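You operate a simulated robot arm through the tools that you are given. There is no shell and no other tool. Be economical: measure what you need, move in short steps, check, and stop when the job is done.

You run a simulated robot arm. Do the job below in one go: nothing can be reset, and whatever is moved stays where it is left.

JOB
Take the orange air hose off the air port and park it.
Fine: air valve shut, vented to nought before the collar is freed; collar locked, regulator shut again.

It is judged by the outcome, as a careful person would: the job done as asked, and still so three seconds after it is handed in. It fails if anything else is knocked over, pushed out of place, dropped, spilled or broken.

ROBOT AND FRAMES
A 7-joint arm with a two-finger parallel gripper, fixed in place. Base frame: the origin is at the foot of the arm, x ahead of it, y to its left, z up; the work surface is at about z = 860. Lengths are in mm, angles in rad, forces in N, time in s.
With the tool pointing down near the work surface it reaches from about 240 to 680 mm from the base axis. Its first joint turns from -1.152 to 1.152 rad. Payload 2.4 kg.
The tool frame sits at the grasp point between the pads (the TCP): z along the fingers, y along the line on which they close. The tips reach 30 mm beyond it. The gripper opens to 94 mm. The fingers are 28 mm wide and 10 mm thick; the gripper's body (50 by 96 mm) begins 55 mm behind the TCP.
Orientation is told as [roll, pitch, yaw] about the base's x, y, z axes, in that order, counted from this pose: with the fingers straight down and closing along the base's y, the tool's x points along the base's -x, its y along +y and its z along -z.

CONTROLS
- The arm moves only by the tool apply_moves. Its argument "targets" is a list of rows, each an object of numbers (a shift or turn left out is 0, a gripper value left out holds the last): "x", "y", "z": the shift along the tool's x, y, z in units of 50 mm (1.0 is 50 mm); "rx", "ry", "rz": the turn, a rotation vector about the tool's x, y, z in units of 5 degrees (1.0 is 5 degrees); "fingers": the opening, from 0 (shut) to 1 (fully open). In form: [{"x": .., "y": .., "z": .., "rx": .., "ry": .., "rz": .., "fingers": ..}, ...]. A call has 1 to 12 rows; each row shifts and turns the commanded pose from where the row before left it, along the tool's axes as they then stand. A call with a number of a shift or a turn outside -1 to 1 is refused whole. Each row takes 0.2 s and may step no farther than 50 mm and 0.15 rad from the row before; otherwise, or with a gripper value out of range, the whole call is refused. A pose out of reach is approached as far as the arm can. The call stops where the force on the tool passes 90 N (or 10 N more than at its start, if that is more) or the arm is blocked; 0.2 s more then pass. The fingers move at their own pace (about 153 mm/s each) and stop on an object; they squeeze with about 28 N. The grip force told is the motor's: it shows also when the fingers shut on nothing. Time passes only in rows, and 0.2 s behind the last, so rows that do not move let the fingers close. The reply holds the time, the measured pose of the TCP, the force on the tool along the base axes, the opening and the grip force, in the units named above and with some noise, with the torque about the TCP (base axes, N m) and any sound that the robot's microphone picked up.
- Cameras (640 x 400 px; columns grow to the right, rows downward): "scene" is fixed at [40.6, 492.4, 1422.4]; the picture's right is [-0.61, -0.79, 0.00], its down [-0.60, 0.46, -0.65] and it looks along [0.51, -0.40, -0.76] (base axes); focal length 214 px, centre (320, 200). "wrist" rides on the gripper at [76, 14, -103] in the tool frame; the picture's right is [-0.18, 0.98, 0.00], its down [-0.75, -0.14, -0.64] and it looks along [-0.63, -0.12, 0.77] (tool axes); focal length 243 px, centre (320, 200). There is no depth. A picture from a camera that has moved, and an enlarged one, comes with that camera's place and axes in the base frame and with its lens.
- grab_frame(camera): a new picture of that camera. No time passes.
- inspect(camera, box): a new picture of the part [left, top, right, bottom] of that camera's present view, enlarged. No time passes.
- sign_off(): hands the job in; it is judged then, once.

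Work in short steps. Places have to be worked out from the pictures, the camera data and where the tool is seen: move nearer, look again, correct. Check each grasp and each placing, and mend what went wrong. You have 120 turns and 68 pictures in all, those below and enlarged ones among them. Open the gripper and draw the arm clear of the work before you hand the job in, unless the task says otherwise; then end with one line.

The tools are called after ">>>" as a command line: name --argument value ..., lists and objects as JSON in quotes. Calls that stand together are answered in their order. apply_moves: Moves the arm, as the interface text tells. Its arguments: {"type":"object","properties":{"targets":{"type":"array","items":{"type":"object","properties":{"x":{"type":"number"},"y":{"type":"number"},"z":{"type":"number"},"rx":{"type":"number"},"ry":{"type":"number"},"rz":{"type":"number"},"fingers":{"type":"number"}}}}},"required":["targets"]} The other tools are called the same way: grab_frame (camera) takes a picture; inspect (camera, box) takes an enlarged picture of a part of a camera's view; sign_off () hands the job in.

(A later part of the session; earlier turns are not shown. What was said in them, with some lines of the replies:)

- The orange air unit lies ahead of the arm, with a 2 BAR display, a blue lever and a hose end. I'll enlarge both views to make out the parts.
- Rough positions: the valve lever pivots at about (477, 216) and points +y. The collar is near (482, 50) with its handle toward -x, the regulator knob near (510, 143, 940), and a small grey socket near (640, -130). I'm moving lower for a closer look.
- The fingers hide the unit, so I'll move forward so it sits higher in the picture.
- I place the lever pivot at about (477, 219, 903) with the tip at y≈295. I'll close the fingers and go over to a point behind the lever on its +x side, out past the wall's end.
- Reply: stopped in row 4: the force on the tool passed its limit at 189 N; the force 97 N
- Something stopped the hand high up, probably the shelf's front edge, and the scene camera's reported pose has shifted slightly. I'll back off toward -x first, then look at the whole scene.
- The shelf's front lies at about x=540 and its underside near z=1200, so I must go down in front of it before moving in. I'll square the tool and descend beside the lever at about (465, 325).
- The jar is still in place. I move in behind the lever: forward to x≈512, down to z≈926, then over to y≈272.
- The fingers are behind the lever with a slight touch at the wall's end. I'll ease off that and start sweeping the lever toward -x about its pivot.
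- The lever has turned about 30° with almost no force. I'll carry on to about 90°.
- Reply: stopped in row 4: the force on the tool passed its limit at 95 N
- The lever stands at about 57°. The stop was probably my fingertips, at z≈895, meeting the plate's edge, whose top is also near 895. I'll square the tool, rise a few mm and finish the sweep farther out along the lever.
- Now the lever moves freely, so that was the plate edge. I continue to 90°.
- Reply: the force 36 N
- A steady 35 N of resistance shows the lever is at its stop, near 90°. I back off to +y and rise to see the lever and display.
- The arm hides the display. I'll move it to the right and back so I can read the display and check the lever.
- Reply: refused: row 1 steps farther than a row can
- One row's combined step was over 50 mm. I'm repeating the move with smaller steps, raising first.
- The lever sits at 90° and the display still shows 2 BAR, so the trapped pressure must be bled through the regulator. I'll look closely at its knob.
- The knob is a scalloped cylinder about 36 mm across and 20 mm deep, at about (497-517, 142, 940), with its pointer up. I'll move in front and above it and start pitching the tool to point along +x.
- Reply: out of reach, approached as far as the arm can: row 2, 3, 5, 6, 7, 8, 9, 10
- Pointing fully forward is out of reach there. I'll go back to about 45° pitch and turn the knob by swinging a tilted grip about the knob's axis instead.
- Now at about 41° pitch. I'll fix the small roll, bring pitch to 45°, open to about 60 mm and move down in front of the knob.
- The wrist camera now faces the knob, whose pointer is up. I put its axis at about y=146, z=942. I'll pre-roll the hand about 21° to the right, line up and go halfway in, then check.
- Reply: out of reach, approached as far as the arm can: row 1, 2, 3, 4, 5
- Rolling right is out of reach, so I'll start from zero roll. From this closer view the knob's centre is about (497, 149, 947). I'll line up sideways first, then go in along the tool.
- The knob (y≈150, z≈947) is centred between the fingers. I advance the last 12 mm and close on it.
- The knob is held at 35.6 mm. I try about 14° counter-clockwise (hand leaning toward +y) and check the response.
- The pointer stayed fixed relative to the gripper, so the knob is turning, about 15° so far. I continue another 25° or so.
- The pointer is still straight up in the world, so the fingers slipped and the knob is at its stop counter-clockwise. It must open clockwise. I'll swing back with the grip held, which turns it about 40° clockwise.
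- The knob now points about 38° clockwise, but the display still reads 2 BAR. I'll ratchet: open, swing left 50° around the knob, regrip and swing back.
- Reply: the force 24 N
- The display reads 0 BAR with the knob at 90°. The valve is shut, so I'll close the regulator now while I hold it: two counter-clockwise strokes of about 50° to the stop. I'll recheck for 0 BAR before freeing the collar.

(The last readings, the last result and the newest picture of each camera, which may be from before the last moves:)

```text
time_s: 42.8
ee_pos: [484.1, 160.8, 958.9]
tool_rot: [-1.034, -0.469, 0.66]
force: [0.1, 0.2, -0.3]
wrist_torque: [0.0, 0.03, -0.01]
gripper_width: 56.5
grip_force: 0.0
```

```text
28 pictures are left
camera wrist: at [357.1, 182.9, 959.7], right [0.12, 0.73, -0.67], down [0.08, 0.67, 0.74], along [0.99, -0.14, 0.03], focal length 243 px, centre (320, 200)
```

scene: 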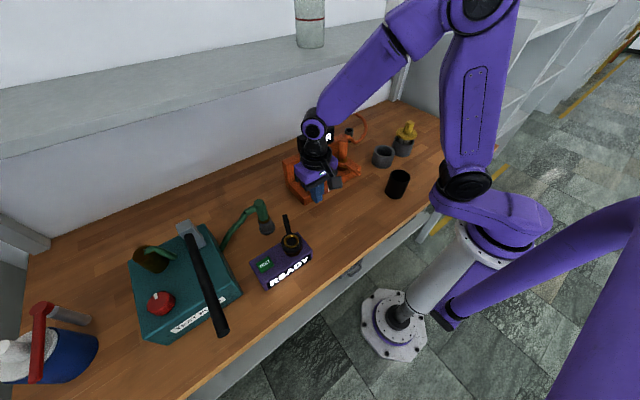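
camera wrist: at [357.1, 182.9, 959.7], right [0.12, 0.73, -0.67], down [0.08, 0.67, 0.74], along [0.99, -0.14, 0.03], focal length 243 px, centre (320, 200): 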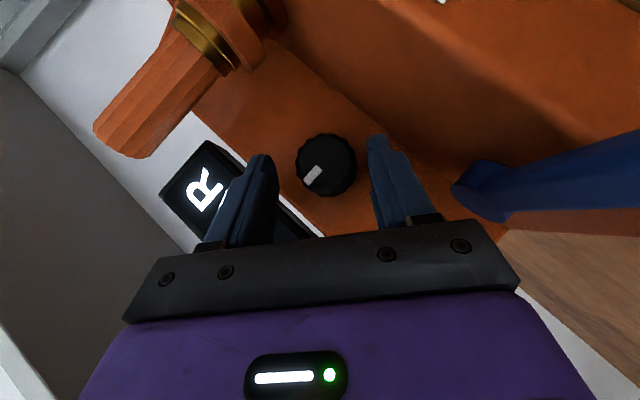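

The pointer is upright again, so the regulator is shut. I'll swing back to zero roll, withdraw along the tool, and check the display and collar.

>>> apply_moves --targets '[{"rx": -0.88, "rz": 0.88, "y": -0.025}, {"rx": -0.88, "rz": 0.88, "y": -0.025}, {"rx": -0.88, "rz": 0.88, "y": -0.025}, {"rx": -0.88, "rz": 0.88, "y": -0.025}, {"rx": -0.88, "rz": 0.88, "y": -0.025}, {"rx": -0.88, "rz": 0.88, "y": -0.025}, {"rx": -0.88, "rz": 0.88, "y": -0.025}, {"rx": -0.88, "rz": 0.88, "y": -0.025}, {"z": -0.6}, {"z": -0.6}, {"z": -0.4}, {}]'

>>> apply_moves --targets '[{"x": -0.7, "ry": 1}, {"x": -0.7, "ry": 1}, {"ry": 1}, {"ry": 1}, {"ry": 1}, {"ry": 1}, {"ry": 1}, {"ry": 1}, {"ry": 1}, {}]'

>>> inspect --camera "scene" --box '[280, 110, 400, 200]'

>>> grab_frame --camera "wrist"

```text
time_s: 45.4
ee_pos: [426.6, 151.8, 1018.5]
tool_rot: [-0.006, -0.781, 0.01]
force: [0.8, -1.1, 0.7]
wrist_torque: [0.01, -0.03, -0.02]
gripper_width: 56.5
grip_force: 0.1
```

```text
time_s: 47.6
ee_pos: [478.4, 152.9, 1066.5]
tool_rot: [-0.003, 0.005, 0.005]
force: [-0.2, -0.3, 0.0]
wrist_torque: [0.0, 0.03, 0.0]
gripper_width: 56.3
grip_force: 0.0
```

```text
4.44 times, centred on (340, 155) of scene
camera zoom: at [40.6, 492.4, 1422.4], right [-0.61, -0.79, 0.0], down [-0.6, 0.46, -0.65], along [0.51, -0.4, -0.76], focal length 953 px, centre (231, 400)
```

zoom: 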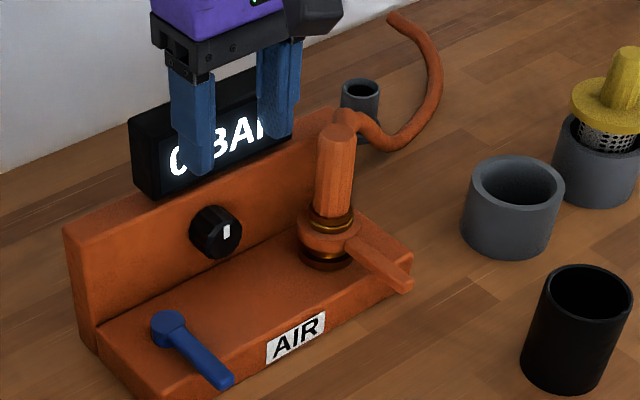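

```text
26 pictures are left
camera wrist: at [403.2, 166.8, 1169.2], right [0.18, 0.98, 0.0], down [0.76, -0.13, 0.64], along [0.63, -0.12, -0.77], focal length 243 px, centre (320, 200)
```

wrist: 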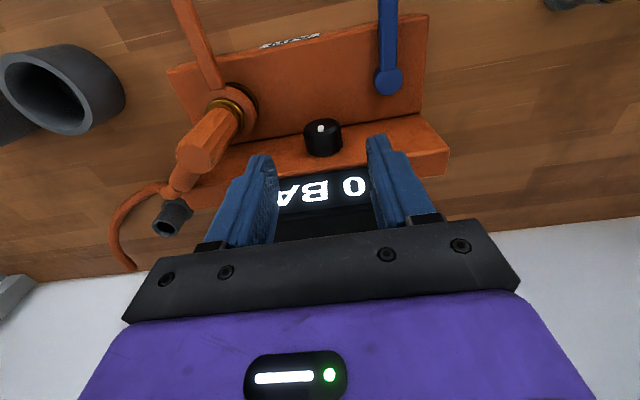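

It holds at 0 BAR with the valve and regulator shut. The collar centre is about (474, 60) and its handle runs toward -x at y≈57, z≈916. I'll go above the handle's outer end with the fingers partly open to straddle it.

>>> apply_moves --targets '[{"x": 0.8, "fingers": 0.4}, {"x": 0.77}, {"y": -0.65}, {"y": -0.65}, {"y": -0.6}, {"z": 0.7}, {"z": 0.5}, {}]'

>>> grab_frame --camera "wrist"

```text
time_s: 49.4
ee_pos: [398.9, 56.5, 1006.1]
tool_rot: [-0.003, 0.003, 0.005]
force: [-0.2, -0.7, -0.4]
wrist_torque: [0.01, -0.04, 0.0]
gripper_width: 37.6
grip_force: 0.0
```

```text
25 pictures are left
camera wrist: at [323.8, 70.9, 1109.2], right [0.18, 0.98, 0.0], down [0.76, -0.13, 0.64], along [0.63, -0.12, -0.77], focal length 243 px, centre (320, 200)
```

wrist: 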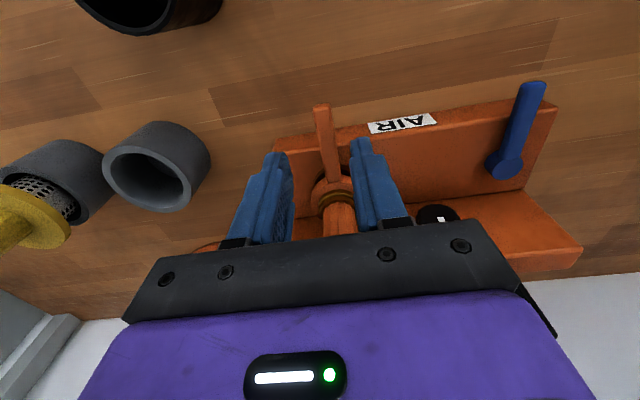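

The handle runs from x≈387 to 459 at y≈58, centred between the fingers. I lower to straddle it.

>>> apply_moves --targets '[{"y": 0.03, "z": 0.6}, {"z": 0.6}, {"z": 0.35}, {}]'

>>> apply_moves --targets '[{"x": -0.006, "y": -0.129, "rz": -1}, {"x": -0.006, "y": -0.129, "rz": -1}, {"x": -0.006, "y": -0.129, "rz": -1}, {"x": -0.006, "y": -0.129, "rz": -1}, {}]'

>>> grab_frame --camera "wrist"

```text
time_s: 50.4
ee_pos: [400.0, 58.7, 929.5]
tool_rot: [-0.004, 0.004, 0.006]
force: [0.3, 0.4, 0.6]
wrist_torque: [0.01, 0.0, -0.03]
gripper_width: 37.6
grip_force: 0.0
```

```text
time_s: 51.6
ee_pos: [405.1, 32.5, 928.4]
tool_rot: [-0.004, 0.003, 0.357]
force: [-1.0, -0.3, 0.5]
wrist_torque: [-0.01, 0.0, 0.03]
gripper_width: 37.5
grip_force: 0.1
```

```text
24 pictures are left
camera wrist: at [329.6, 19.8, 1032.8], right [-0.17, 0.99, 0.0], down [0.76, 0.13, 0.64], along [0.63, 0.11, -0.77], focal length 243 px, centre (320, 200)
```

wrist: 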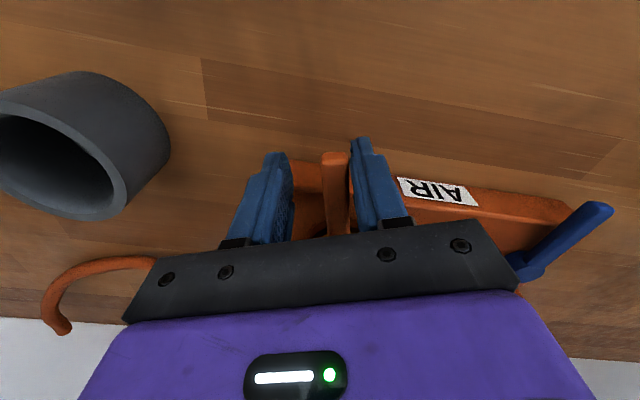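

The collar follows freely toward -y, now about 18°. I keep turning it toward 60°.

>>> apply_moves --targets '[{"x": -0.006, "y": -0.129, "rz": -1}, {"x": -0.006, "y": -0.129, "rz": -1}, {"x": -0.006, "y": -0.129, "rz": -1}, {"x": -0.006, "y": -0.129, "rz": -1}, {"x": -0.006, "y": -0.129, "rz": -1}, {"x": -0.006, "y": -0.129, "rz": -1}, {"x": -0.006, "y": -0.129, "rz": -1}, {"x": -0.006, "y": -0.129, "rz": -1}, {}]'

>>> inspect --camera "scene" --box '[280, 110, 400, 200]'

```text
time_s: 52.8
ee_pos: [406.2, 12.2, 927.9]
tool_rot: [0.032, 0.042, 0.772]
force: [-17.8, 9.7, 8.0]
wrist_torque: [0.18, 0.29, 0.08]
gripper_width: 26.6
grip_force: 0.0
stopped in row 5: the force on the tool passed its limit at 94 N (the readings are from after the stop); the commanded pose is now the measured one
```

```text
4.44 times, centred on (340, 155) of scene
camera zoom: at [40.1, 492.6, 1422.3], right [-0.61, -0.79, 0.0], down [-0.6, 0.46, -0.65], along [0.52, -0.4, -0.76], focal length 953 px, centre (231, 400)
```

zoom: 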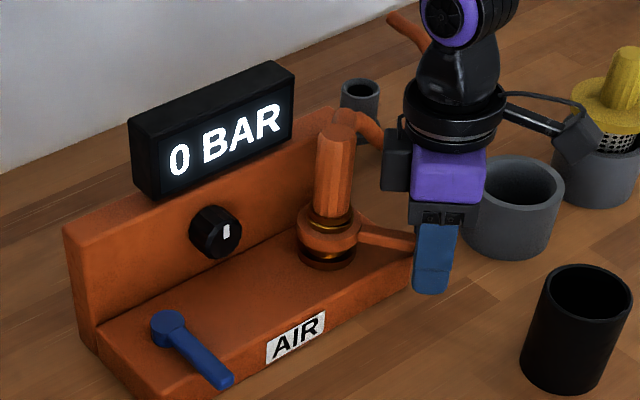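

The inner finger met the plate's front edge, and the handle is near 40°. I'll rise 8 mm, level the tool and continue.

>>> apply_moves --targets '[{"x": 0.08, "z": -0.16, "rx": 0.6, "ry": -0.09}, {"x": -0.06, "y": -0.13}, {"x": -0.06, "y": -0.13}, {"x": -0.006, "y": -0.14, "rz": -1}, {"x": -0.006, "y": -0.14, "rz": -1}, {"x": -0.006, "y": -0.14, "rz": -1}, {}]'

>>> inspect --camera "scene" --box '[280, 110, 400, 200]'

```text
time_s: 54.4
ee_pos: [438.4, -10.8, 936.8]
tool_rot: [-0.023, 0.03, 1.031]
force: [0.1, 0.3, 0.4]
wrist_torque: [0.03, 0.0, -0.01]
gripper_width: 37.6
grip_force: 0.0
```

```text
4.44 times, centred on (340, 155) of scene
camera zoom: at [40.6, 492.4, 1422.4], right [-0.61, -0.79, 0.0], down [-0.6, 0.46, -0.65], along [0.51, -0.4, -0.76], focal length 953 px, centre (231, 400)
```

zoom: 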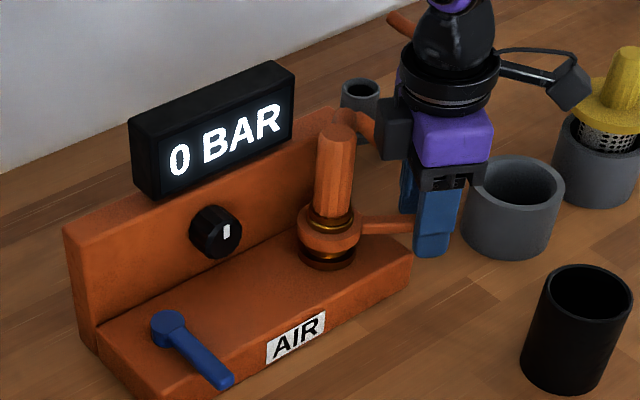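

It keeps turning without force, now about 60°. I continue toward 90° and watch for the stop.

>>> apply_moves --targets '[{"x": -0.006, "y": -0.138, "rz": -1}, {"x": -0.006, "y": -0.138, "rz": -1}, {"x": -0.006, "y": -0.138, "rz": -1}, {"x": -0.006, "y": -0.138, "rz": -1}, {"x": -0.006, "y": -0.138, "rz": -1}, {"x": -0.006, "y": -0.138, "rz": -1}, {"y": -0.08}, {}]'

>>> grab_frame --camera "wrist"

>>> inspect --camera "scene" --box '[280, 110, 400, 200]'

```text
time_s: 56.2
ee_pos: [470.3, -23.1, 935.3]
tool_rot: [0.031, 0.041, 1.555]
force: [-43.1, -4.1, -3.4]
wrist_torque: [-0.19, -0.51, 0.23]
gripper_width: 64.6
grip_force: 24.1
```

```text
21 pictures are left
camera wrist: at [458.2, -94.8, 1041.2], right [-0.98, 0.2, 0.02], down [0.17, 0.78, 0.6], along [0.1, 0.6, -0.8], focal length 243 px, centre (320, 200)
```

wrist: 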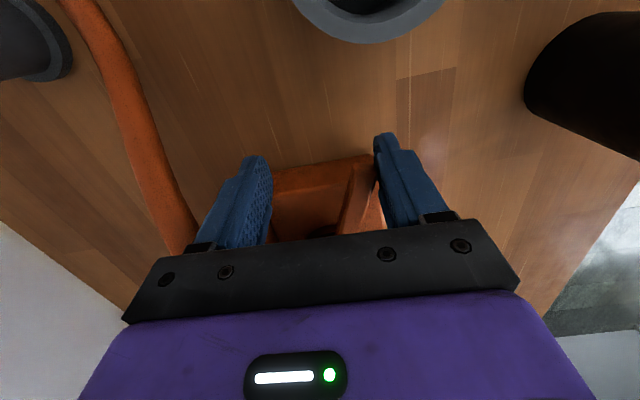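

```text
4.44 times, centred on (340, 155) of scene
camera zoom: at [39.4, 492.5, 1422.4], right [-0.61, -0.79, 0.0], down [-0.6, 0.46, -0.65], along [0.52, -0.4, -0.76], focal length 953 px, centre (231, 400)
```

zoom: 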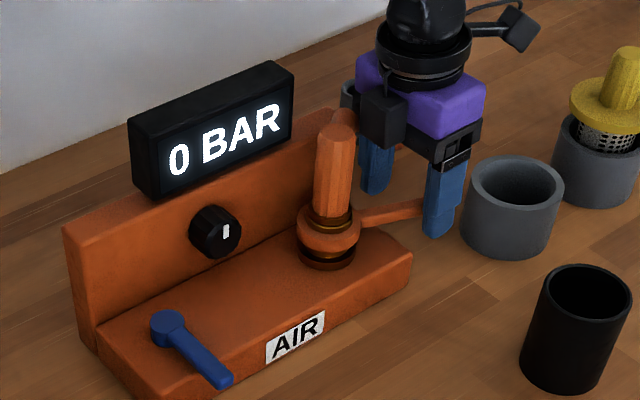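

The handle is at its stop, about 73°, with steady resistance, so the collar is free. I back off and lift straight up.

>>> apply_moves --targets '[{"y": 0.2, "fingers": 0.5}, {"z": -0.7}, {"z": -0.7}, {"z": -0.7}, {"z": -0.7}, {}]'

>>> inspect --camera "scene" --box '[280, 90, 440, 200]'

>>> grab_frame --camera "wrist"

```text
time_s: 57.6
ee_pos: [469.9, -16.7, 1075.3]
tool_rot: [-0.002, 0.037, 1.556]
force: [-0.2, 0.0, 0.3]
wrist_torque: [-0.01, -0.02, 0.01]
gripper_width: 47.1
grip_force: 0.0
```

```text
3.64 times, centred on (360, 145) of scene
camera zoom: at [40.6, 492.4, 1422.4], right [-0.61, -0.79, 0.0], down [-0.6, 0.46, -0.65], along [0.51, -0.4, -0.76], focal length 780 px, centre (174, 400)
```

zoom: 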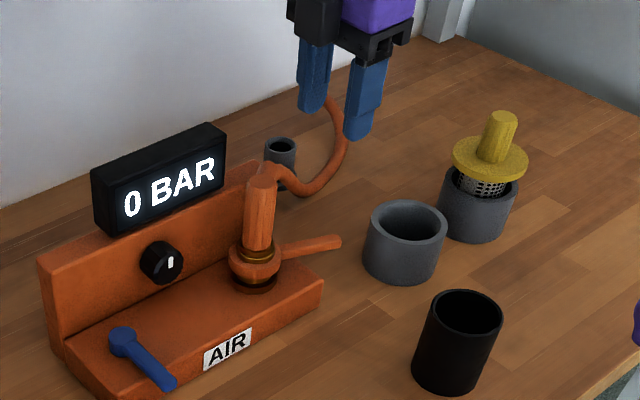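

```text
18 pictures are left
camera wrist: at [454.8, -88.4, 1182.1], right [-0.98, 0.2, -0.01], down [0.15, 0.78, 0.61], along [0.13, 0.6, -0.79], focal length 243 px, centre (320, 200)
```

wrist: 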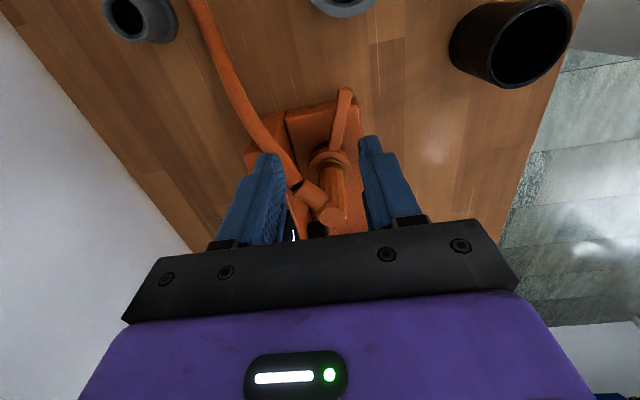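

The collar is free at 0 BAR. The hose plug is a vertical column at about (473, 59), z 940-1012. Since the parking socket near (633, -125) is under the shelf, I'll grip the plug with the hand pitched back 45°. I'm reorienting in front of it first.

>>> apply_moves --targets '[{"y": 0.9}, {"rz": 1, "y": 0.3}, {"rz": 1}, {"rz": 1}, {"rz": 1}, {"rz": 1}, {"rz": 1}, {"rz": 1}, {"rz": 1}, {"rz": 1}, {"rz": 1}, {"rz": 1}]'

>>> apply_moves --targets '[{"rz": 1}, {"rz": 1}, {"rz": 1}, {"rz": 1}, {"rz": 1}, {"rz": 1}, {"rz": 0.83}, {"y": 0.75}, {"y": 0.75}, {"ry": -0.4}, {}]'

>>> apply_moves --targets '[{"ry": -1}, {"ry": -1}, {"ry": -1}, {"ry": -1}, {"ry": -1}, {"ry": -1}, {"ry": -1}, {"ry": -1}, {"ry": -1}, {}]'

>>> grab_frame --camera "wrist"

```text
time_s: 60.2
ee_pos: [411.4, -15.9, 1076.4]
tool_rot: [-0.034, 0.02, 0.593]
force: [0.6, -0.8, -0.6]
wrist_torque: [0.01, 0.02, -0.02]
gripper_width: 47.3
grip_force: 0.1
```

```text
time_s: 62.6
ee_pos: [410.5, 59.9, 1073.5]
tool_rot: [-0.038, -0.035, -0.001]
force: [0.4, 0.2, -0.2]
wrist_torque: [-0.03, -0.03, -0.02]
gripper_width: 47.2
grip_force: 0.1
```

```text
time_s: 64.8
ee_pos: [414.6, 53.4, 1074.8]
tool_rot: [-0.096, -0.787, 0.043]
force: [0.3, -1.0, -0.2]
wrist_torque: [0.03, 0.01, -0.02]
gripper_width: 47.1
grip_force: 0.1
out of reach, approached as far as the arm can: row 8, 9
```

```text
17 pictures are left
camera wrist: at [288.5, 72.3, 1093.2], right [0.15, 0.99, 0.06], down [0.07, -0.08, 0.99], along [0.99, -0.15, -0.08], focal length 243 px, centre (320, 200)
```

wrist: 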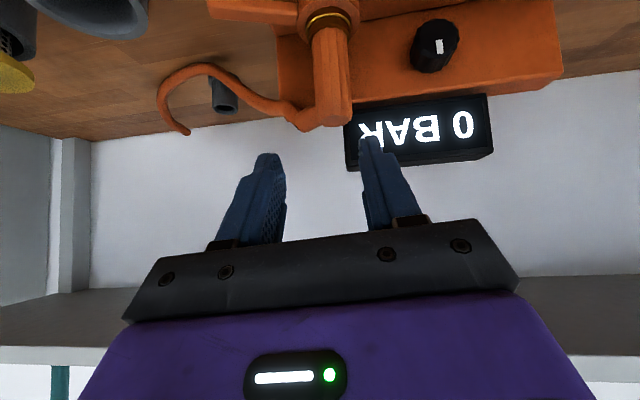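

The column is at y≈60 with its top at z≈1015. I correct the small roll and yaw errors, open to 60 mm and move to a pre-grasp point on the approach line.

>>> apply_moves --targets '[{"x": 0.1, "z": 0.5, "fingers": 0.65}, {"x": 0.2, "z": 0.25}, {"x": 0.25, "y": 0.13, "z": 0.1, "rx": -0.75, "rz": 0.35}, {}]'

>>> grab_frame --camera "wrist"

```text
time_s: 65.8
ee_pos: [424.6, 55.8, 1026.6]
tool_rot: [0.0, -0.787, 0.0]
force: [0.4, 1.5, 0.6]
wrist_torque: [-0.02, 0.0, 0.01]
gripper_width: 61.1
grip_force: 0.1
```

```text
16 pictures are left
camera wrist: at [298.8, 70.2, 1044.6], right [0.13, 0.98, 0.13], down [0.08, -0.14, 0.99], along [0.99, -0.12, -0.1], focal length 243 px, centre (320, 200)
```

wrist: 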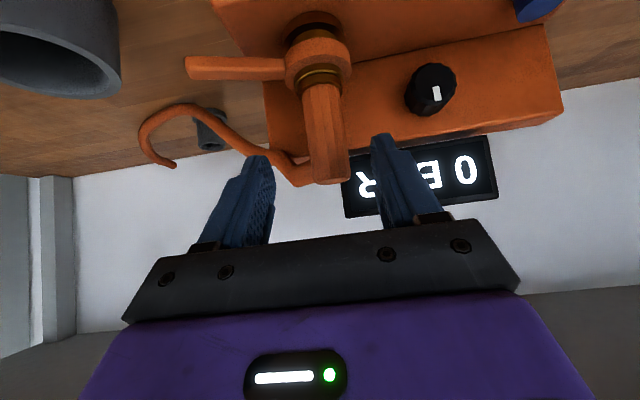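

The column axis is at y≈60, with the hose leaving near z≈1000 on the far side. I narrow to about 46 mm, align, advance along the tool and grip around z≈975.

>>> apply_moves --targets '[{"x": 0.12, "y": 0.08, "fingers": 0.49}, {"z": 0.5}, {"z": 0.5}, {"z": 0.34}, {}]'

>>> grab_frame --camera "wrist"

```text
time_s: 67.0
ee_pos: [468.3, 59.6, 974.5]
tool_rot: [0.0, -0.787, -0.001]
force: [0.9, -0.2, 0.4]
wrist_torque: [0.0, 0.0, 0.03]
gripper_width: 46.1
grip_force: 0.0
```

```text
15 pictures are left
camera wrist: at [342.7, 74.2, 993.4], right [0.13, 0.98, 0.13], down [0.08, -0.14, 0.99], along [0.99, -0.12, -0.09], focal length 243 px, centre (320, 200)
```

wrist: 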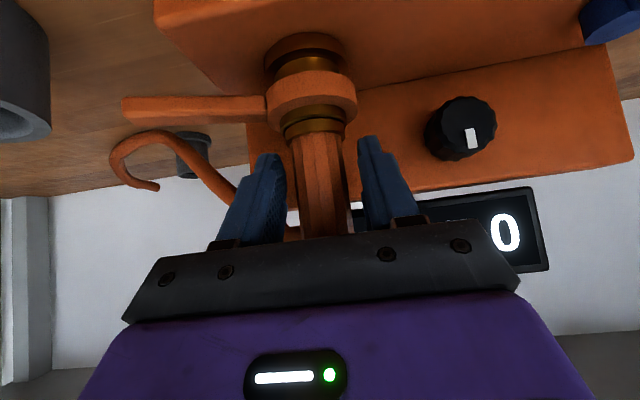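

The column sits between the pads, clear of the collar. I close and lift 20 mm straight up.

>>> apply_moves --targets '[{"fingers": 0.1}, {}, {}, {"x": -0.14, "z": -0.14}, {"x": -0.14, "z": -0.14}, {}]'

>>> grab_frame --camera "wrist"

```text
time_s: 68.4
ee_pos: [468.1, 59.6, 994.3]
tool_rot: [0.0, -0.786, -0.002]
force: [-0.3, -0.4, -0.8]
wrist_torque: [-0.04, 0.0, 0.02]
gripper_width: 32.2
grip_force: 28.3
```

```text
14 pictures are left
camera wrist: at [342.2, 74.4, 1013.4], right [0.13, 0.98, 0.13], down [0.08, -0.14, 0.99], along [0.99, -0.12, -0.1], focal length 243 px, centre (320, 200)
```

wrist: 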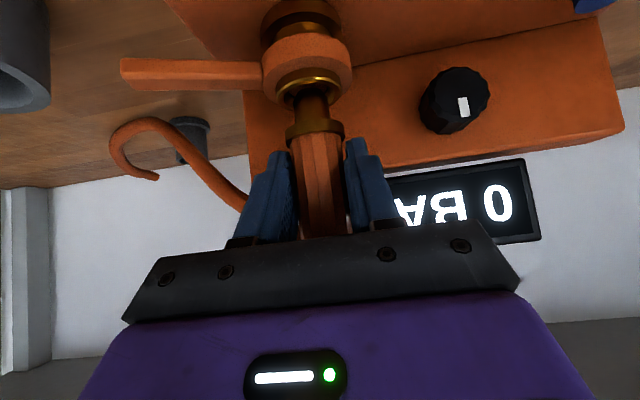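

The plug is sliding out, and the hose moves rigidly with it. Its far end now points toward the back wall, so I'll have to turn the plug clockwise on the way. First I lift another 40 mm to see the spigot's end.

>>> apply_moves --targets '[{"x": -0.28, "z": -0.28}, {"x": -0.28, "z": -0.28}, {}]'

>>> grab_frame --camera "wrist"

>>> inspect --camera "scene" --box '[300, 80, 460, 190]'

```text
time_s: 69.2
ee_pos: [468.6, 60.3, 1034.8]
tool_rot: [0.0, -0.786, -0.002]
force: [0.2, 0.4, -2.5]
wrist_torque: [-0.02, 0.03, -0.02]
gripper_width: 32.2
grip_force: 28.0
```

```text
13 pictures are left
camera wrist: at [342.1, 74.1, 1053.2], right [0.13, 0.98, 0.13], down [0.08, -0.14, 0.99], along [0.99, -0.12, -0.1], focal length 243 px, centre (320, 200)
```

wrist: 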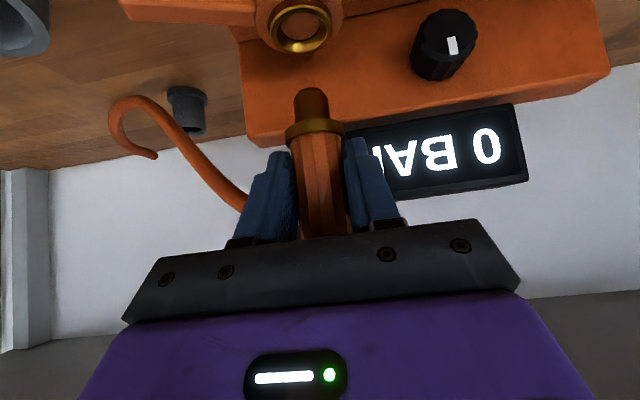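

```text
3.64 times, centred on (380, 135) of scene
camera zoom: at [40.6, 492.4, 1422.4], right [-0.61, -0.79, 0.0], down [-0.6, 0.46, -0.65], along [0.51, -0.4, -0.76], focal length 780 px, centre (102, 436)
```

zoom: 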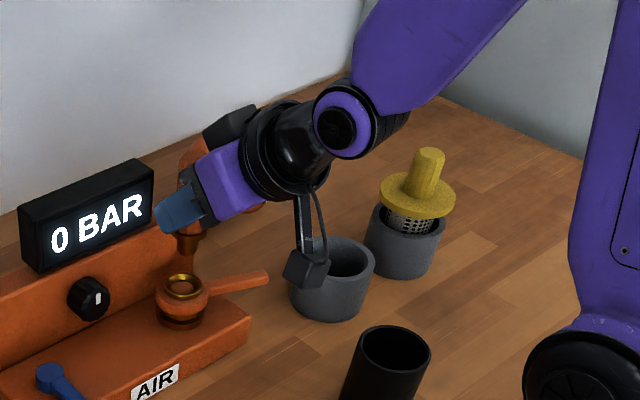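

The spigot is clear; its tip is about 57 mm and its flange about 35 mm below the TCP. The socket is at about (630, -121) with its top near z≈909. I'll move right and slightly forward, then turn the plug 40° clockwise so the hose misses both the back wall and the yellow strainer.

>>> apply_moves --targets '[{"x": -0.21, "y": -0.8, "z": 0.165}, {"x": -0.21, "y": -0.8, "z": 0.165}, {"x": -0.21, "y": -0.8, "z": 0.165}, {"rx": 0.707, "rz": 0.707}, {"rx": 0.707, "rz": 0.707}, {"rx": 0.707, "rz": 0.707}, {"rx": 0.707, "rz": 0.707}, {"rx": 0.707, "rz": 0.707}, {"rx": 0.707, "rz": 0.707}, {"rx": 0.707, "rz": 0.707}, {"rx": 0.707, "rz": 0.707}, {}]'

>>> grab_frame --camera "scene"

>>> grab_frame --camera "wrist"

```text
time_s: 71.8
ee_pos: [506.8, -59.0, 1038.2]
tool_rot: [0.0, -0.787, -0.698]
force: [-0.3, -0.4, -1.8]
wrist_torque: [-0.01, 0.0, -0.01]
gripper_width: 32.4
grip_force: 27.8
```

```text
11 pictures are left
```

scene: 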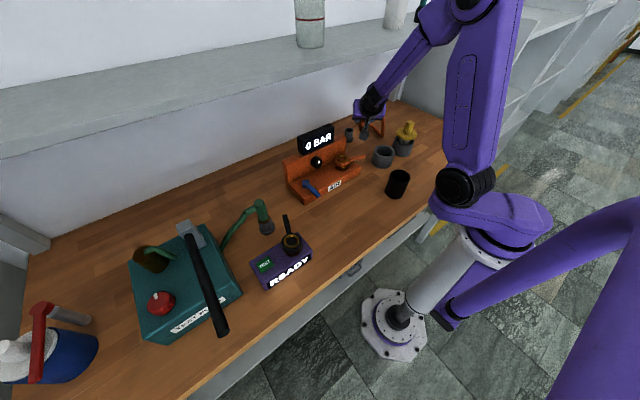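

```text
10 pictures are left
camera wrist: at [420.5, 32.5, 1057.7], right [0.73, 0.67, 0.13], down [-0.03, -0.16, 0.99], along [0.68, -0.73, -0.09], focal length 243 px, centre (320, 200)
```

wrist: 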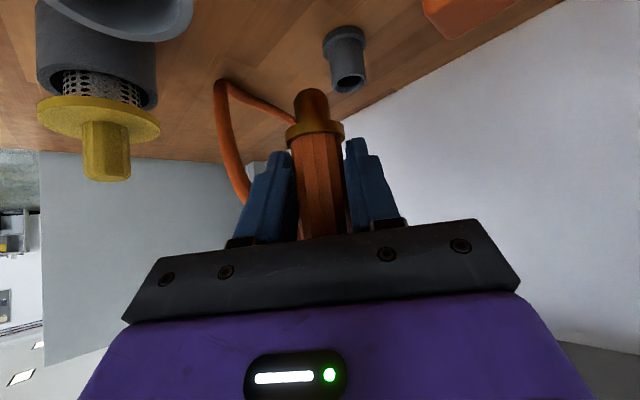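

The socket's opening is at about (631, -122), z≈909. I advance over it with the spigot well above the rim, then check alignment.

>>> apply_moves --targets '[{"x": -0.33, "y": 0.155, "z": 0.6}, {"x": -0.33, "y": 0.155, "z": 0.6}, {"x": -0.33, "y": 0.155, "z": 0.6}, {"x": -0.33, "y": 0.155, "z": 0.6}, {}]'

>>> grab_frame --camera "wrist"

>>> inspect --camera "scene" --box '[310, 80, 430, 160]'

```text
time_s: 73.0
ee_pos: [627.8, -119.5, 1000.5]
tool_rot: [0.001, -0.786, -0.699]
force: [-1.2, 0.7, -1.0]
wrist_torque: [0.02, 0.0, -0.02]
gripper_width: 32.2
grip_force: 27.6
```

```text
9 pictures are left
camera wrist: at [540.8, -27.6, 1019.2], right [0.73, 0.67, 0.13], down [-0.03, -0.16, 0.99], along [0.68, -0.73, -0.1], focal length 243 px, centre (320, 200)
```

wrist: 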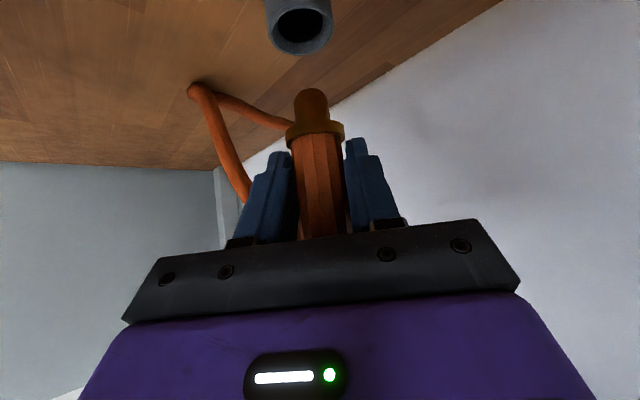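

```text
5.00 times, centred on (370, 120) of scene
camera zoom: at [40.7, 492.4, 1422.4], right [-0.61, -0.79, 0.0], down [-0.6, 0.46, -0.65], along [0.51, -0.4, -0.76], focal length 1072 px, centre (70, 600)
```

zoom: 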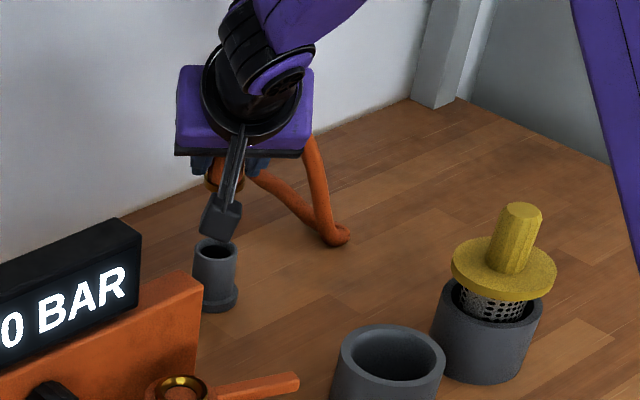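

Comparing this with the view just after lifting off the port (same pixel, lower target), the plug is about 7 mm too far ahead. I correct that and lower until the tip is just above the rim, then look.

>>> apply_moves --targets '[{"x": 0.1, "z": -0.1}, {"x": 0.175, "z": 0.175}, {"x": 0.175, "z": 0.175}, {}]'

>>> inspect --camera "scene" --box '[330, 100, 386, 140]'

>>> inspect --camera "wrist" --box '[220, 0, 420, 125]'

```text
time_s: 74.0
ee_pos: [621.3, -116.3, 976.4]
tool_rot: [0.002, -0.785, -0.701]
force: [0.5, -0.8, -1.4]
wrist_torque: [0.03, 0.01, 0.03]
gripper_width: 32.1
grip_force: 28.1
```

```text
10.00 times, centred on (358, 120) of scene
camera zoom: at [40.6, 492.4, 1422.4], right [-0.61, -0.79, 0.0], down [-0.6, 0.46, -0.65], along [0.51, -0.4, -0.76], focal length 2145 px, centre (-60, 1000)
```

zoom: 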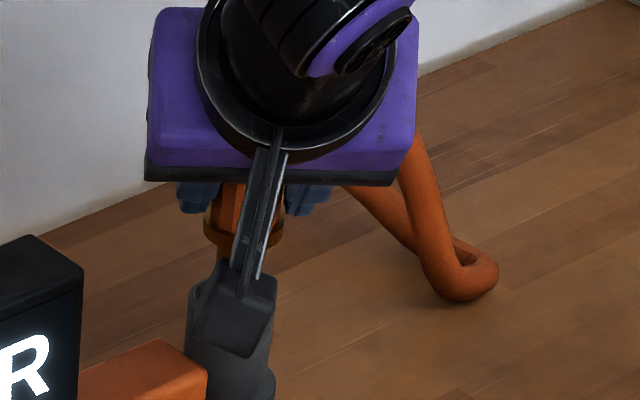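

```text
3.20 times, centred on (320, 62) of wrist
camera zoom: at [535.6, -23.3, 994.9], right [0.73, 0.67, 0.13], down [-0.03, -0.16, 0.99], along [0.68, -0.73, -0.1], focal length 776 px, centre (320, 640)
```

zoom: 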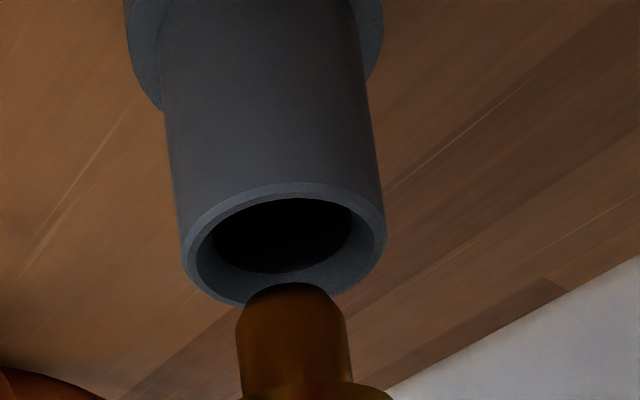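

The spigot (about 20 mm) lines up with the socket's hole (about 30 mm) to within a millimetre or two. I lower gently and watch the force.

>>> apply_moves --targets '[{"x": 0.06, "z": 0.06}, {"x": 0.06, "z": 0.06}, {"x": 0.06, "z": 0.06}, {"x": 0.06, "z": 0.06}, {}]'

>>> inspect --camera "wrist" --box '[220, 0, 420, 125]'

```text
time_s: 74.9
ee_pos: [626.3, -117.6, 969.6]
tool_rot: [0.017, -0.801, -0.71]
force: [-1.1, -4.0, 8.9]
wrist_torque: [1.28, 1.02, 0.47]
gripper_width: 32.1
grip_force: 27.9
stopped in row 4: the force on the tool passed its limit at 98 N (the readings are from after the stop); the commanded pose is now the measured one
```

```text
3.20 times, centred on (320, 62) of wrist
camera zoom: at [539.1, -25.8, 987.2], right [0.73, 0.67, 0.14], down [-0.05, -0.16, 0.99], along [0.68, -0.73, -0.08], focal length 776 px, centre (320, 640)
```

zoom: 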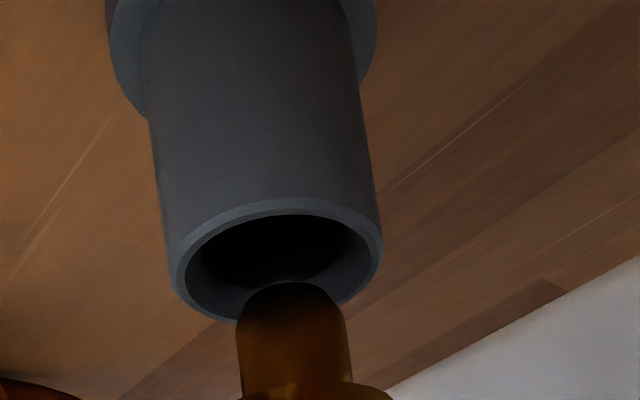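

The tip came down on the far rim: the socket's mouth is nearer and higher (z≈918) than I had judged. I raise 12 mm, level, move back about 15 mm along the heading, and look again.

>>> apply_moves --targets '[{"x": -0.17, "z": -0.17, "rx": 0.2, "ry": 0.18}, {"x": 0.106, "z": -0.106}, {"x": 0.106, "z": -0.106}, {}]'

>>> inspect --camera "wrist" --box '[220, 0, 420, 125]'

```text
time_s: 75.9
ee_pos: [614.0, -107.3, 981.5]
tool_rot: [-0.003, -0.782, -0.708]
force: [0.6, -0.1, -0.7]
wrist_torque: [0.03, 0.03, 0.02]
gripper_width: 32.1
grip_force: 27.2
```

```text
3.20 times, centred on (320, 62) of wrist
camera zoom: at [528.1, -14.0, 1000.1], right [0.74, 0.66, 0.13], down [-0.03, -0.16, 0.99], along [0.67, -0.73, -0.1], focal length 776 px, centre (320, 640)
```

zoom: 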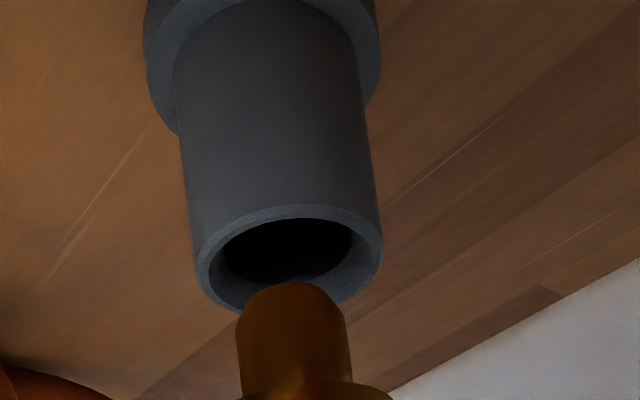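

Allowing for the 12 mm height difference, the tip now lines up with the mouth to within about 1-2 mm. I lower gently again.

>>> apply_moves --targets '[{"x": 0.057, "z": 0.057}, {"x": 0.057, "z": 0.057}, {"x": 0.057, "z": 0.057}, {"x": 0.057, "z": 0.057}, {"x": 0.057, "z": 0.057}, {}]'

```text
time_s: 77.0
ee_pos: [616.1, -105.9, 972.4]
tool_rot: [0.009, -0.792, -0.707]
force: [-22.3, -0.7, 28.7]
wrist_torque: [3.14, 2.64, 2.4]
gripper_width: 32.1
grip_force: 28.5
stopped in row 5: the force on the tool passed its limit at 101 N (the readings are from after the stop); the commanded pose is now the measured one
```

The torque points to contact near the wrist camera, about (566, 4): the camera is touching the orange unit's wall, not the socket. The socket works out at about (626, -116.5, 911). I'll rise, turn back to a yaw of about -18° so the camera clears the wall, and re-centre.

>>> apply_moves --targets '[{"x": -0.17, "z": -0.17, "rx": 0.1, "ry": 0.08}, {"rx": -0.707, "rz": -0.707}, {"rx": -0.707, "rz": -0.707}, {"rx": -0.707, "rz": -0.707}, {"rx": -0.707, "rz": -0.707}, {"rx": -0.35, "rz": -0.35}, {"x": -0.139, "y": -0.14, "z": 0.139}, {}]'

>>> grab_frame --camera "wrist"

```text
time_s: 78.8
ee_pos: [625.4, -116.4, 981.8]
tool_rot: [0.0, -0.784, -0.318]
force: [0.2, 0.4, -1.0]
wrist_torque: [-0.02, 0.02, -0.01]
gripper_width: 32.2
grip_force: 27.9
```

```text
3 pictures are left
camera wrist: at [509.5, -63.3, 1001.6], right [0.43, 0.89, 0.13], down [0.03, -0.16, 0.99], along [0.9, -0.42, -0.1], focal length 243 px, centre (320, 200)
```

wrist: 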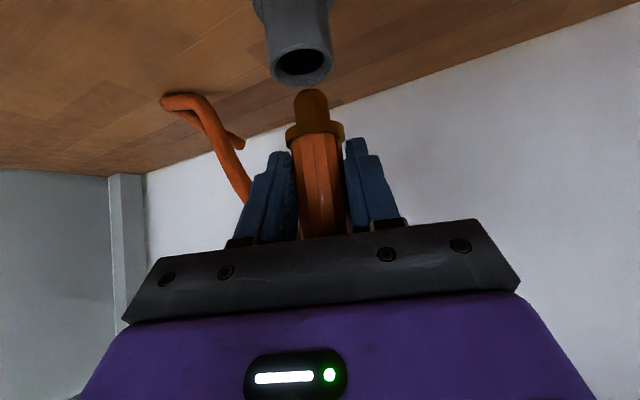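

The camera is now clear of the wall, and the plug looks within 2 mm of the socket axis. I have only 3 pictures left, so I'll shift 1.6 mm sideways, lower slowly and rely on force and torque.

>>> apply_moves --targets '[{"y": -0.03}, {"x": 0.0424, "z": 0.0424}, {"x": 0.0424, "z": 0.0424}, {"x": 0.0424, "z": 0.0424}, {"x": 0.0424, "z": 0.0424}, {"x": 0.0424, "z": 0.0424}, {"x": 0.0424, "z": 0.0424}, {}]'

```text
time_s: 80.6
ee_pos: [624.4, -117.6, 964.9]
tool_rot: [-0.001, -0.786, -0.318]
force: [0.7, -0.1, -0.9]
wrist_torque: [0.04, 0.01, 0.03]
gripper_width: 32.2
grip_force: 27.6
```

No contact at z=965. I continue in 3 mm steps.

>>> apply_moves --targets '[{"x": 0.0424, "z": 0.0424}, {"x": 0.0424, "z": 0.0424}, {}]'

```text
time_s: 81.4
ee_pos: [623.7, -116.5, 958.0]
tool_rot: [0.0, -0.785, -0.318]
force: [0.4, -1.1, -0.5]
wrist_torque: [0.05, 0.01, 0.0]
gripper_width: 32.3
grip_force: 27.6
```

Still free at z=958. Two more steps.

>>> apply_moves --targets '[{"x": 0.0424, "z": 0.0424}, {"x": 0.0424, "z": 0.0424}, {}]'

```text
time_s: 82.2
ee_pos: [623.6, -117.5, 952.8]
tool_rot: [0.0, -0.785, -0.32]
force: [-0.2, -0.4, -0.9]
wrist_torque: [0.01, 0.01, 0.02]
gripper_width: 32.2
grip_force: 28.1
```

The tip should now be about 10 mm past the rim with no force. I'll spend one picture to confirm it's inside the socket.

>>> inspect --camera "wrist" --box '[220, 0, 420, 125]'

```text
3.20 times, centred on (320, 62) of wrist
camera zoom: at [508.7, -64.6, 972.1], right [0.43, 0.89, 0.13], down [0.03, -0.16, 0.99], along [0.9, -0.42, -0.1], focal length 776 px, centre (320, 640)
```

zoom: 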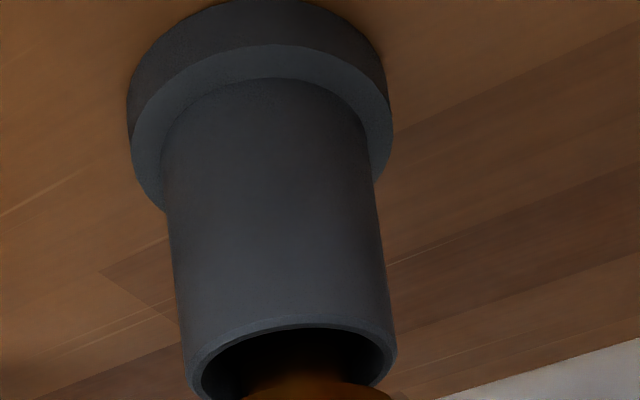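

The spigot is inside the socket, with the flange about 11 mm above the rim and roughly 2 mm to the left. I shift slightly and keep lowering until it seats.

>>> apply_moves --targets '[{"y": -0.035}, {"x": 0.0424, "z": 0.0424}, {"x": 0.0424, "z": 0.0424}, {}]'

>>> apply_moves --targets '[{"x": 0.03, "z": 0.03}, {}]'

>>> apply_moves --targets '[{"x": 0.03, "z": 0.03}, {}]'

```text
time_s: 83.2
ee_pos: [623.1, -118.3, 947.4]
tool_rot: [0.0, -0.784, -0.318]
force: [-1.3, 0.5, -1.9]
wrist_torque: [0.02, 0.01, 0.01]
gripper_width: 31.9
grip_force: 27.9
```

```text
time_s: 83.8
ee_pos: [623.1, -118.0, 945.5]
tool_rot: [-0.002, -0.784, -0.32]
force: [0.0, -0.3, -1.8]
wrist_torque: [0.01, -0.01, 0.02]
gripper_width: 32.3
grip_force: 28.0
```

```text
time_s: 84.4
ee_pos: [622.5, -119.9, 945.1]
tool_rot: [-0.002, -0.789, -0.317]
force: [-3.0, 1.9, 12.2]
wrist_torque: [-0.12, 0.19, -0.07]
gripper_width: 32.1
grip_force: 28.0
```

An upward force of 12 N at z≈945 shows the flange meeting the rim. I press a touch more to confirm, then open.

>>> apply_moves --targets '[{"x": 0.02, "z": 0.02}, {}]'

```text
time_s: 85.0
ee_pos: [624.8, -118.5, 943.1]
tool_rot: [0.001, -0.79, -0.318]
force: [-2.4, 2.0, 18.3]
wrist_torque: [-0.22, -0.08, -0.09]
gripper_width: 32.1
grip_force: 27.7
```

The force rises steadily, so the plug is seated. I open the fingers and withdraw back along the tool.

>>> apply_moves --targets '[{"fingers": 0.5}, {}, {"z": -0.4}, {"z": -0.5}, {"z": -0.6}, {"z": -0.6}, {}]'

```text
time_s: 86.6
ee_pos: [552.8, -95.4, 1016.5]
tool_rot: [-0.001, -0.783, -0.317]
force: [-0.1, 0.0, 0.1]
wrist_torque: [-0.02, -0.06, 0.0]
gripper_width: 47.2
grip_force: 0.1
```

The plug has been let go. I move back from the shelf and bring the tool upright again, squared to the base.

>>> apply_moves --targets '[{"x": 0.03, "y": -0.185, "z": -0.78}, {"x": 0.03, "y": -0.185, "z": -0.78}, {"x": 0.03, "y": -0.185, "z": -0.78}, {"rx": -0.707, "rz": -0.707}, {"rx": -0.707, "rz": -0.707}, {"rx": -0.707, "rz": -0.707}, {"rx": -0.45, "rz": -0.45}, {}]'

>>> apply_moves --targets '[{"ry": 1}, {"ry": 1}, {"ry": 1}, {"ry": 1}, {"ry": 1}, {"ry": 1}, {"ry": 1}, {"ry": 1}, {"ry": 0.97}, {}]'

```text
time_s: 88.4
ee_pos: [464.0, -95.4, 1095.7]
tool_rot: [0.001, -0.786, -0.002]
force: [0.4, -0.8, 0.0]
wrist_torque: [0.0, 0.01, 0.01]
gripper_width: 47.1
grip_force: 0.0
```

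```text
time_s: 90.6
ee_pos: [462.4, -96.0, 1094.5]
tool_rot: [0.002, -0.001, -0.001]
force: [0.2, -0.3, 0.2]
wrist_torque: [-0.01, -0.01, 0.0]
gripper_width: 46.9
grip_force: 0.1
```

Now to lock the collar again. With closed fingers I'll come down on the +x side of the handle's end, at about (482, -14), with tips at z≈906 above the plate.

>>> apply_moves --targets '[{"fingers": 0, "x": -0.2, "y": 0.8}, {"x": -0.2, "y": 0.84}, {"z": 0.8}, {"z": 0.8}, {"z": 0.8}, {"z": 0.76}, {}]'

```text
time_s: 92.2
ee_pos: [482.6, -13.2, 936.5]
tool_rot: [0.001, -0.002, -0.003]
force: [0.6, 0.4, 0.5]
wrist_torque: [0.0, 0.01, 0.0]
gripper_width: 0.0
grip_force: 28.2
```

No contact on the way down. I now sweep the handle back on its arc toward -x, as far as about 45° first.

>>> apply_moves --targets '[{"x": 0.18, "y": 0.06}, {"x": 0.16}, {"x": 0.15, "y": 0.02}, {"x": 0.17, "y": 0.05}, {"x": 0.17, "y": 0.06}, {}]'

```text
time_s: 93.6
ee_pos: [441.1, -4.2, 937.6]
tool_rot: [0.0, -0.003, -0.001]
force: [0.6, -1.3, 0.2]
wrist_torque: [-0.01, 0.02, -0.03]
gripper_width: 0.1
grip_force: 27.9
```

It moves freely, as before. I continue the arc to 0° and a little beyond, to feel the lock stop.

>>> apply_moves --targets '[{"x": 0.16, "y": 0.11}, {"x": 0.16, "y": 0.11}, {"x": 0.125, "y": 0.16}, {"x": 0.125, "y": 0.16}, {"x": 0.07, "y": 0.19}, {"x": 0.07, "y": 0.19}, {}]'

>>> apply_moves --targets '[{"y": 0.06}, {"y": 0.06}, {}]'

```text
time_s: 95.2
ee_pos: [406.3, 42.3, 937.6]
tool_rot: [-0.001, -0.002, -0.002]
force: [0.5, -0.3, -0.4]
wrist_torque: [0.06, -0.03, 0.01]
gripper_width: 0.0
grip_force: 28.4
```

```text
time_s: 96.0
ee_pos: [405.8, 44.4, 937.6]
tool_rot: [0.0, -0.001, -0.008]
force: [-2.5, -32.2, 3.5]
wrist_torque: [-0.26, 0.0, -0.3]
gripper_width: 0.0
grip_force: 28.2
```

A firm 32 N stop with the handle back at y≈60 means the collar is locked. I back away, lift and clear the arm, then use a picture to check everything.

>>> apply_moves --targets '[{"y": -0.3}, {"z": -0.7, "x": 0.3}, {"z": -0.7, "x": 0.4}, {"z": -0.7, "x": 0.4}, {"z": -0.7, "x": 0.4, "fingers": 0.8}, {"z": -0.7, "x": 0.4}, {"y": -0.7}, {"y": -0.7}, {}]'

>>> inspect --camera "scene" --box '[280, 90, 440, 190]'

```text
time_s: 98.0
ee_pos: [311.5, -38.8, 1112.5]
tool_rot: [0.0, -0.001, -0.003]
force: [0.3, 0.8, 0.1]
wrist_torque: [-0.05, -0.03, -0.04]
gripper_width: 75.0
grip_force: 0.1
```

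```text
4.00 times, centred on (360, 140) of scene
camera zoom: at [40.6, 492.4, 1422.4], right [-0.61, -0.79, 0.0], down [-0.6, 0.46, -0.65], along [0.51, -0.4, -0.76], focal length 858 px, centre (160, 440)
```

zoom: 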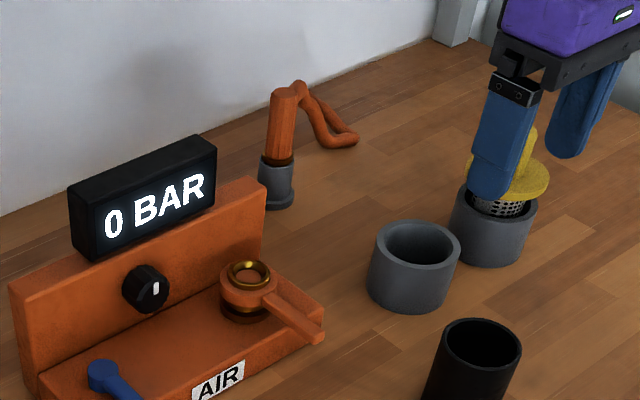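

The plug stands seated in its socket, the collar handle is back in its locked place, the regulator pointer is up, the valve lever is shut and the display reads 0 BAR. The gripper is open and clear, so I hand in the job.

>>> sign_off

```text
The job is handed in.
```

The orange air hose is off the port and parked in its socket; the air valve is shut, the line was vented to 0 BAR before the collar was freed, and the collar is locked and regulator shut again. On the way the arm bumped the shelf edge once, and the wrist camera pressed on the orange unit's wall twice (about 100 N); the pictures show nothing displaced.
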